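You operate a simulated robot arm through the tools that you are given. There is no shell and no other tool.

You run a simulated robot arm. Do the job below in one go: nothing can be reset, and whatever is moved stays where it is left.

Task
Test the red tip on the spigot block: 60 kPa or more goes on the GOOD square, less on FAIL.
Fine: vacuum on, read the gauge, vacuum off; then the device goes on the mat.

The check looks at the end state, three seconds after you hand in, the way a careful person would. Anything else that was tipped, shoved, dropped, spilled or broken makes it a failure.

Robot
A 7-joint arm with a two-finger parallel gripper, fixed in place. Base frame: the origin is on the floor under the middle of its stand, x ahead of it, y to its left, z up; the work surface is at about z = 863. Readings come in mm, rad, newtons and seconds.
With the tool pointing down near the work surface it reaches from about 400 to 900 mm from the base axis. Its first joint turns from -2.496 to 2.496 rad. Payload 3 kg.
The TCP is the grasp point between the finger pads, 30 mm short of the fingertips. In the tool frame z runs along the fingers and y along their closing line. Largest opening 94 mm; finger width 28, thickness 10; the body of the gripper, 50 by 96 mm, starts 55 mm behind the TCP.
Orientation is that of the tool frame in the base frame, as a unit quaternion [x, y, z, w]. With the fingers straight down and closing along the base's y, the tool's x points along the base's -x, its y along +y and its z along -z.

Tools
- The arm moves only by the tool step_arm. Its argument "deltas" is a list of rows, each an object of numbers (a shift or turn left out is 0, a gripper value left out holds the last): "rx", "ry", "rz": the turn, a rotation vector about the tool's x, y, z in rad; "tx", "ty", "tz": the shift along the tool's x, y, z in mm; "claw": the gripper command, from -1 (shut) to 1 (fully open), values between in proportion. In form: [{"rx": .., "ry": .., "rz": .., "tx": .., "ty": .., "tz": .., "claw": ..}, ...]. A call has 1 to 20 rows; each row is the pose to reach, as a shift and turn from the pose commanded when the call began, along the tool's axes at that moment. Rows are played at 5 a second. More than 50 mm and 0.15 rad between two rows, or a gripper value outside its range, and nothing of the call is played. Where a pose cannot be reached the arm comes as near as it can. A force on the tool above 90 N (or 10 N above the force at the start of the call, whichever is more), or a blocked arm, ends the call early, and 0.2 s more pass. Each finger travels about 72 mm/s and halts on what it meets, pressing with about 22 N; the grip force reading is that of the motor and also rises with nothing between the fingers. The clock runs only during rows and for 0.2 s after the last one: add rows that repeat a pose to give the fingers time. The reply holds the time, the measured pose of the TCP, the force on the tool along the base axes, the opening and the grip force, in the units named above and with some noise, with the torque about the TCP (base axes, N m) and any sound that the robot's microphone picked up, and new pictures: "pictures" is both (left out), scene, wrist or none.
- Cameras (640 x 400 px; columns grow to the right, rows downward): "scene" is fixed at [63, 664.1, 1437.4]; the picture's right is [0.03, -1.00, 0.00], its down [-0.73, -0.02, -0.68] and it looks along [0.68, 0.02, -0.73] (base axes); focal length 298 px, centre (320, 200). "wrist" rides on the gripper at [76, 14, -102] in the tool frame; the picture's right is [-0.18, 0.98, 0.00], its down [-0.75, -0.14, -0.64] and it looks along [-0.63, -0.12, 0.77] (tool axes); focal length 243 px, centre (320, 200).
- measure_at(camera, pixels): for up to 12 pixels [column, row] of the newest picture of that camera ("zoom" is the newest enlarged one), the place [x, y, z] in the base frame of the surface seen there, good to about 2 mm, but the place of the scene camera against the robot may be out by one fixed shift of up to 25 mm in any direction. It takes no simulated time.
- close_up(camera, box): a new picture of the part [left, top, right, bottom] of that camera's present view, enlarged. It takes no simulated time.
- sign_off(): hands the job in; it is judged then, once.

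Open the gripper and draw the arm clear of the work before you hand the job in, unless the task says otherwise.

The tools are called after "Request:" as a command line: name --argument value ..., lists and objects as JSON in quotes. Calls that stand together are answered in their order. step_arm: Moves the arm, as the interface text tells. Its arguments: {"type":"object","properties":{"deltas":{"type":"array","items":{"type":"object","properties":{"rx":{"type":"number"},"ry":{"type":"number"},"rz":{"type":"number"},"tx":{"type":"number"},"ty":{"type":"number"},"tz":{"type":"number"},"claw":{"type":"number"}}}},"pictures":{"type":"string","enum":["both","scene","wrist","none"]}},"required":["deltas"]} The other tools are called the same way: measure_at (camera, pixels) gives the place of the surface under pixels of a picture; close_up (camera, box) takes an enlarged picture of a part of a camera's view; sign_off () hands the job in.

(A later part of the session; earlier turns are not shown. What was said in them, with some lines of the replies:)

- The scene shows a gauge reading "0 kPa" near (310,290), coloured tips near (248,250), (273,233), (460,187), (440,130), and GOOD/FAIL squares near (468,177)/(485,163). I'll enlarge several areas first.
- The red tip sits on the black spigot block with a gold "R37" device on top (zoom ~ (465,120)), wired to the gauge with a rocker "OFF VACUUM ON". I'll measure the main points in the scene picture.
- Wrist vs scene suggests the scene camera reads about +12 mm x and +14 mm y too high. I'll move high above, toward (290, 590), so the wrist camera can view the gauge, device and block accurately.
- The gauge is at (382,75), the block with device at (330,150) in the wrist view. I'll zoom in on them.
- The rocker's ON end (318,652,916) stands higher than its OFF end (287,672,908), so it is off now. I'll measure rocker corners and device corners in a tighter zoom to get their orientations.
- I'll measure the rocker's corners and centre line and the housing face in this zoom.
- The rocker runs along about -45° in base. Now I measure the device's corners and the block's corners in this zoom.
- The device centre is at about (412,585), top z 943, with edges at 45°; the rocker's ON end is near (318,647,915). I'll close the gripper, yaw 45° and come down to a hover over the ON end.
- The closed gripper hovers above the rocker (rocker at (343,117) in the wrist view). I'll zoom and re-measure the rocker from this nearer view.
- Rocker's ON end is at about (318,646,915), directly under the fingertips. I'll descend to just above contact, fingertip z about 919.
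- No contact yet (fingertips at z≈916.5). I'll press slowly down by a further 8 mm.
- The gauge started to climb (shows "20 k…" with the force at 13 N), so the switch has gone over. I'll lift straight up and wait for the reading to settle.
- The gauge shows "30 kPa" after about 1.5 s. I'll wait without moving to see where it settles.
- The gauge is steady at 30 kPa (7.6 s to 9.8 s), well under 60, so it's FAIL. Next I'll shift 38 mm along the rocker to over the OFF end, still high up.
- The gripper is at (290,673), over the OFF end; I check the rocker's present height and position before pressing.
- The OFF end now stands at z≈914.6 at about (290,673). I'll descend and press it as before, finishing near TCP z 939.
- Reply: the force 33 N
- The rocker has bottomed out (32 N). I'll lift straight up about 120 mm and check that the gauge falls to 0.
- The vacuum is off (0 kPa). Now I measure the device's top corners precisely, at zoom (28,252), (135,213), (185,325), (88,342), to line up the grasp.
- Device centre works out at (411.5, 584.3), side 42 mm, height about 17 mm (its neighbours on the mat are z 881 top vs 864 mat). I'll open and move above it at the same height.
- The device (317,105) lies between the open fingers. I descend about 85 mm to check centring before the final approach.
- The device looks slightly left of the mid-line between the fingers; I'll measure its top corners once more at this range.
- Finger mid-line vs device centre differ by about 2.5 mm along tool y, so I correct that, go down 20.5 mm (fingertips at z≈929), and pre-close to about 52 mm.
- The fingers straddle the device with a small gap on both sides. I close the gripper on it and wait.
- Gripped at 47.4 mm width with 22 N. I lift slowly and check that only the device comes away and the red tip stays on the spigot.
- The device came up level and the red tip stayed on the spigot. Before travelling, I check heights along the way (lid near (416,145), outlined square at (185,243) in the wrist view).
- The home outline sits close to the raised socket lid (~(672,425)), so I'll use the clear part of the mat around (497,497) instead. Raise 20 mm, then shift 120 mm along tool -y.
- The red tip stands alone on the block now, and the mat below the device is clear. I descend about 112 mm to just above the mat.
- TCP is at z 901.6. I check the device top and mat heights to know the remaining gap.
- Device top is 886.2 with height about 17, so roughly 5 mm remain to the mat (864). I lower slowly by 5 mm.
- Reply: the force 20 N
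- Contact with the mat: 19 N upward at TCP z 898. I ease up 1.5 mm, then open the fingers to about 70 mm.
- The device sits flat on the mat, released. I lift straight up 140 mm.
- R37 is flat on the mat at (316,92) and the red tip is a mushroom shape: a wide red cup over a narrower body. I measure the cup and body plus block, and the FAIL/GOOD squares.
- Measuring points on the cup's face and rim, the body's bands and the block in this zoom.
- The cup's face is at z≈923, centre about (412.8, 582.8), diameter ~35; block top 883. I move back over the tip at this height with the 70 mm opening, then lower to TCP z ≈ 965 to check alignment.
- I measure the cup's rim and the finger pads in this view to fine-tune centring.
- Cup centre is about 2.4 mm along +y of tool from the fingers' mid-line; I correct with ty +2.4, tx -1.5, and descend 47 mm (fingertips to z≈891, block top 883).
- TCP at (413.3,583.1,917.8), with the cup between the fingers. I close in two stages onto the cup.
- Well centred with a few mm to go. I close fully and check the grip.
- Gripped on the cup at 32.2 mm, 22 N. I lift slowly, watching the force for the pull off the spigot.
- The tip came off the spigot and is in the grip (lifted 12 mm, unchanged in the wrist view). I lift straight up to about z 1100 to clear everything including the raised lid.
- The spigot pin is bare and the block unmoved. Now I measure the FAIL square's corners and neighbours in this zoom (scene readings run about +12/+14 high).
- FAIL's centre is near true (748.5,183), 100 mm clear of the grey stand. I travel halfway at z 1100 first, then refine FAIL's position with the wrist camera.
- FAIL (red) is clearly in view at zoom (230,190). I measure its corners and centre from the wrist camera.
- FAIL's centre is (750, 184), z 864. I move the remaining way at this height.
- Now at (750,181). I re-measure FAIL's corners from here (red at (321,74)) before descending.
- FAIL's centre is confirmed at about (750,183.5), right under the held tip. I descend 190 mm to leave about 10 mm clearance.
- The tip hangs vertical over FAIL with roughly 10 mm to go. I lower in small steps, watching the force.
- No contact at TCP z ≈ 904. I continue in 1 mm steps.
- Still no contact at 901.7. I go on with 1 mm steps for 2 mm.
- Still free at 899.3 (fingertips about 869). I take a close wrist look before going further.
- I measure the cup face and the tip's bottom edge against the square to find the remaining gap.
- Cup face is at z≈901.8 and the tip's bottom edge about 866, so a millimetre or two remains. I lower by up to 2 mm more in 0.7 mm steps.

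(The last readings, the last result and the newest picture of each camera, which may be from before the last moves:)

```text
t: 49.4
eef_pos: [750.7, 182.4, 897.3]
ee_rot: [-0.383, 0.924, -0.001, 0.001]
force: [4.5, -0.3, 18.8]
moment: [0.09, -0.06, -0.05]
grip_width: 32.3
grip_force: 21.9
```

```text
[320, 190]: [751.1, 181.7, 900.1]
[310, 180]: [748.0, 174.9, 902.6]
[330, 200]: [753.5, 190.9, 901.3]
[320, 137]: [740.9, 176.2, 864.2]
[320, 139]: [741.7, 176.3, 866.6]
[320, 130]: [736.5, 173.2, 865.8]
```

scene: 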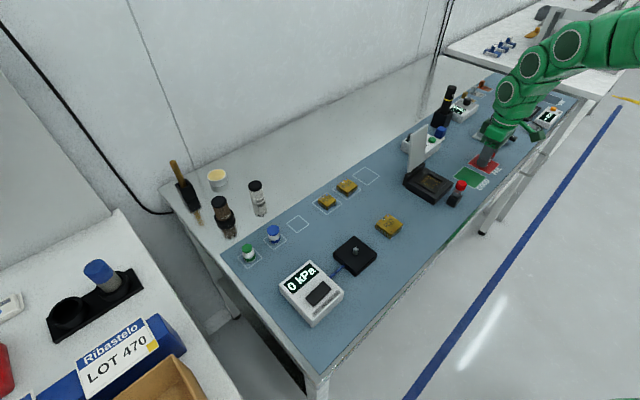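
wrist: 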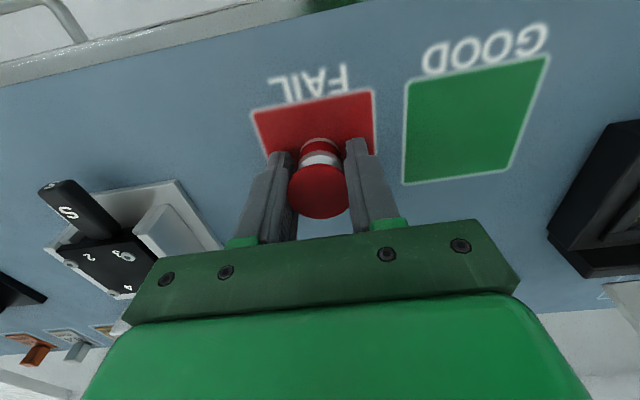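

Contact (19 N up) at TCP z 897.3: the tip stands on FAIL. I ease 1.2 mm up to relieve the load and open the fingers.

Request:
step_arm --deltas '[{"tz": -0.6}, {"tz": -1.2}, {"tz": -1.2}, {"tz": -1.2, "claw": -0.2}, {"tz": -1.2, "claw": 0.0}, {"tz": -1.2, "claw": 0.3}, {"tz": -1.2, "claw": 0.3}, {"tz": -1.2, "claw": 0.3}]'

Request:
close_up --camera "wrist" --box '[220, 80, 420, 240]'

Request:
close_up --camera "scene" --box '[460, 120, 520, 190]'

```text
t: 51.2
eef_pos: [750.4, 184.2, 897.7]
ee_rot: [-0.383, 0.924, 0.0, 0.0]
force: [0.3, 0.2, 0.2]
moment: [0.0, 0.0, -0.03]
grip_width: 61.2
grip_force: 0.0
```

scene: 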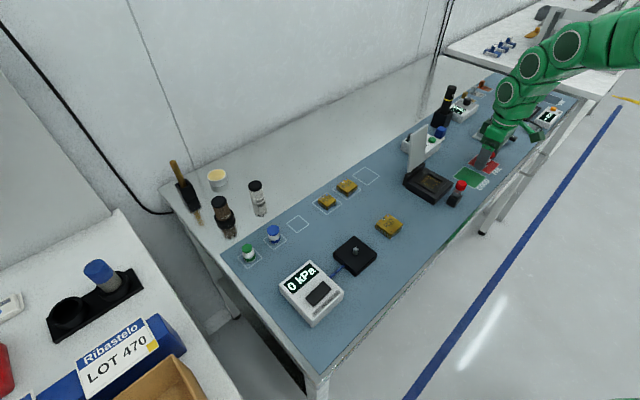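
wrist: 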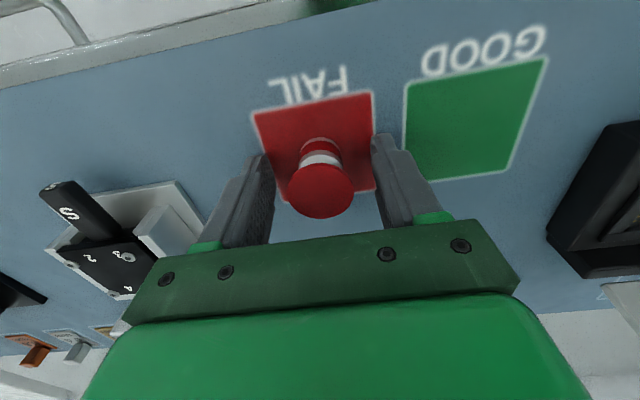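

```text
2.50 times, centred on (320, 160) of wrist
```

zoom: 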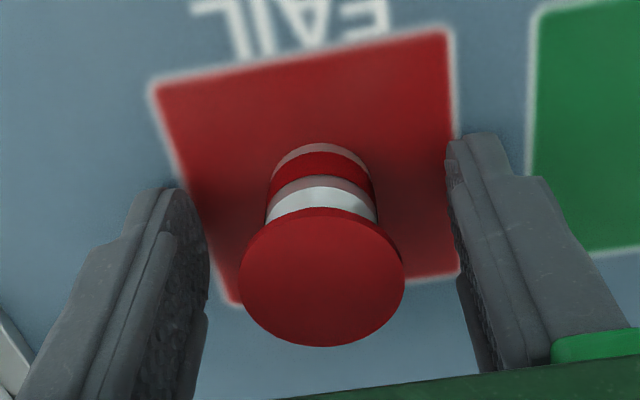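

```text
5.71 times, centred on (490, 155) of scene
```

zoom: 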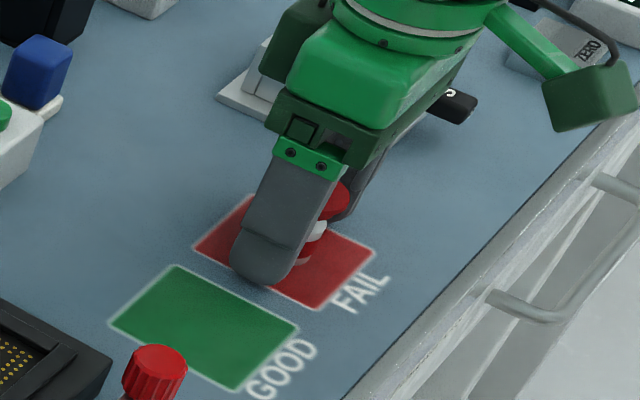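

The tip stands upright and free between the fingers on the red FAIL square. I lift straight up slowly, then clear.

Request:
step_arm --deltas '[{"tz": -5}, {"tz": -15}, {"tz": -35}, {"tz": -60}, {"tz": -90}, {"tz": -125}, {"tz": -165}, {"tz": -200}, {"tz": -200}]'

Request:
close_up --camera "wrist" --box '[220, 10, 460, 170]'

Request:
close_up --camera "scene" --box '[430, 110, 530, 200]'

```text
t: 53.2
eef_pos: [747.2, 185.3, 1096.4]
ee_rot: [-0.382, 0.924, 0.0, 0.0]
force: [-0.1, -1.2, 1.1]
moment: [0.03, 0.0, -0.01]
grip_width: 60.9
grip_force: 0.0
```

scene: 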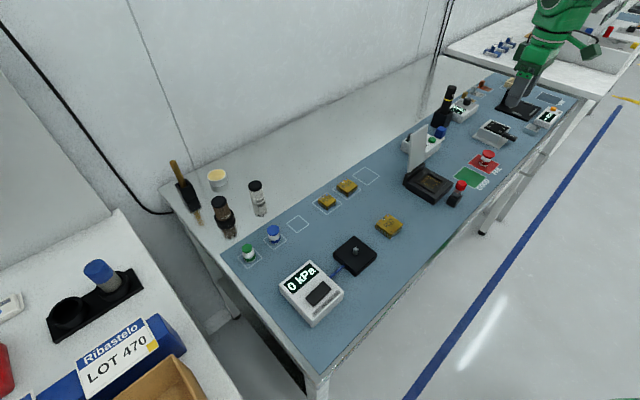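
wrist: 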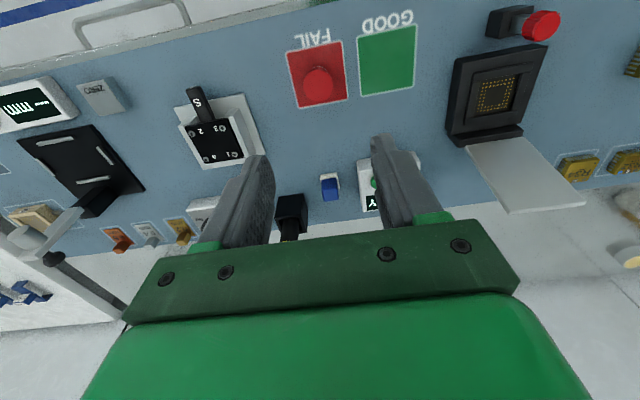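

```text
2.50 times, centred on (340, 90) of wrist
```

zoom: 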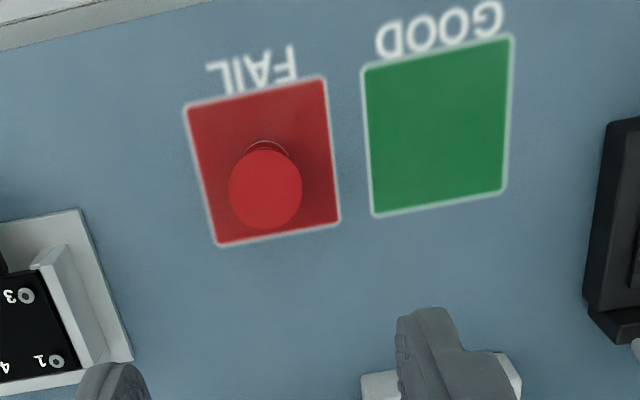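

```text
4.44 times, centred on (480, 155) of scene
```

zoom: 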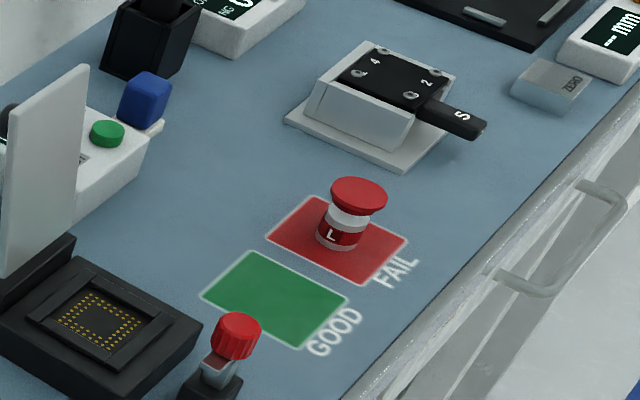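

The tip stands upright inside the FAIL square. I check the rocker and the rest of the bench once more in the scene, and open the gripper fully while rising a bit further.

Request:
step_arm --deltas '[{"tz": -30, "claw": 1}, {"tz": -60, "claw": 1}, {"tz": -60, "claw": 1}, {"tz": -60, "claw": 1}]' --pictures "scene"

Request:
close_up --camera "scene" --box '[230, 200, 430, 340]'

Request:
close_up --camera "scene" --box '[280, 255, 350, 325]'

```text
t: 54.2
eef_pos: [749.1, 183.1, 1153.4]
ee_rot: [-0.383, 0.924, -0.001, -0.001]
force: [-1.1, -0.5, -0.5]
moment: [0.01, -0.04, 0.02]
grip_width: 94.0
grip_force: 0.1
```

scene: 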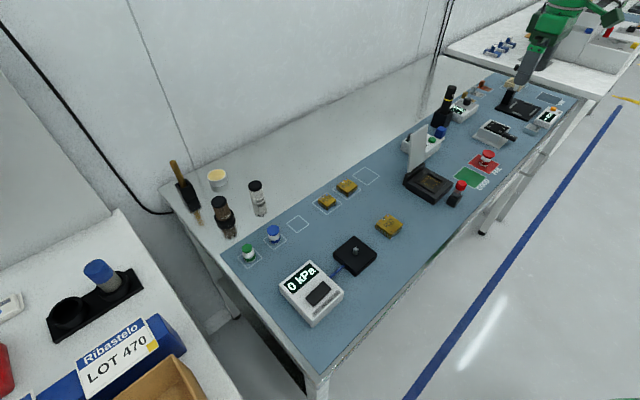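

```text
2.86 times, centred on (330, 270) of scene
```

zoom: 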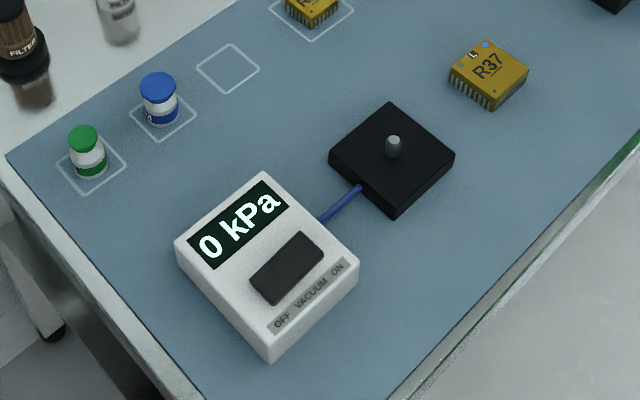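

```text
5.71 times, centred on (315, 290) of scene
```

zoom: 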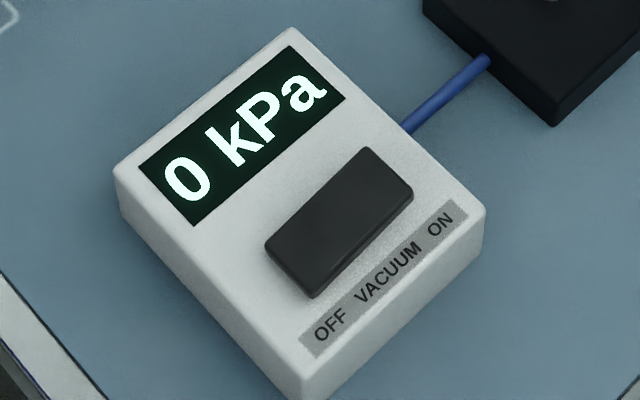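

I confirm the rocker's position by measuring the heights of its two ends in this zoom.

Request:
measure_at --camera "zoom" --pixels '[[298, 255], [315, 275], [365, 170], [390, 190], [340, 220]]'

```text
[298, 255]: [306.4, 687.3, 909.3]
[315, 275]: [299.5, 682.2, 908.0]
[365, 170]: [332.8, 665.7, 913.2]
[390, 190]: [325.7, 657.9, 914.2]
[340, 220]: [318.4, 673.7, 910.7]
```

The rocker's OFF end is down (908–909) and ON end up (913–914), the gauge reads 0 kPa, R37 lies flat on the mat, and the red tip stands on FAIL (30 kPa measured). The gripper is open and clear, so I hand in.

Request:
sign_off

```text
The job is handed in.
```

The red tip read a steady 30 kPa, below the 60 kPa limit, so it is standing upright on the FAIL square.

- **Vacuum:** I switched it on for the reading and off again afterwards. The rocker is on OFF and the gauge shows 0 kPa.
- **Device:** R37 is lying flat on a clear part of the mat, beside the spigot block. I didn't use the empty outlined square because it is close to the raised socket lid.
- **Rest of the bench:** in the last pictures, nothing else looked moved or tipped.

The gripper is open and the arm is raised clear, and the job is handed in.
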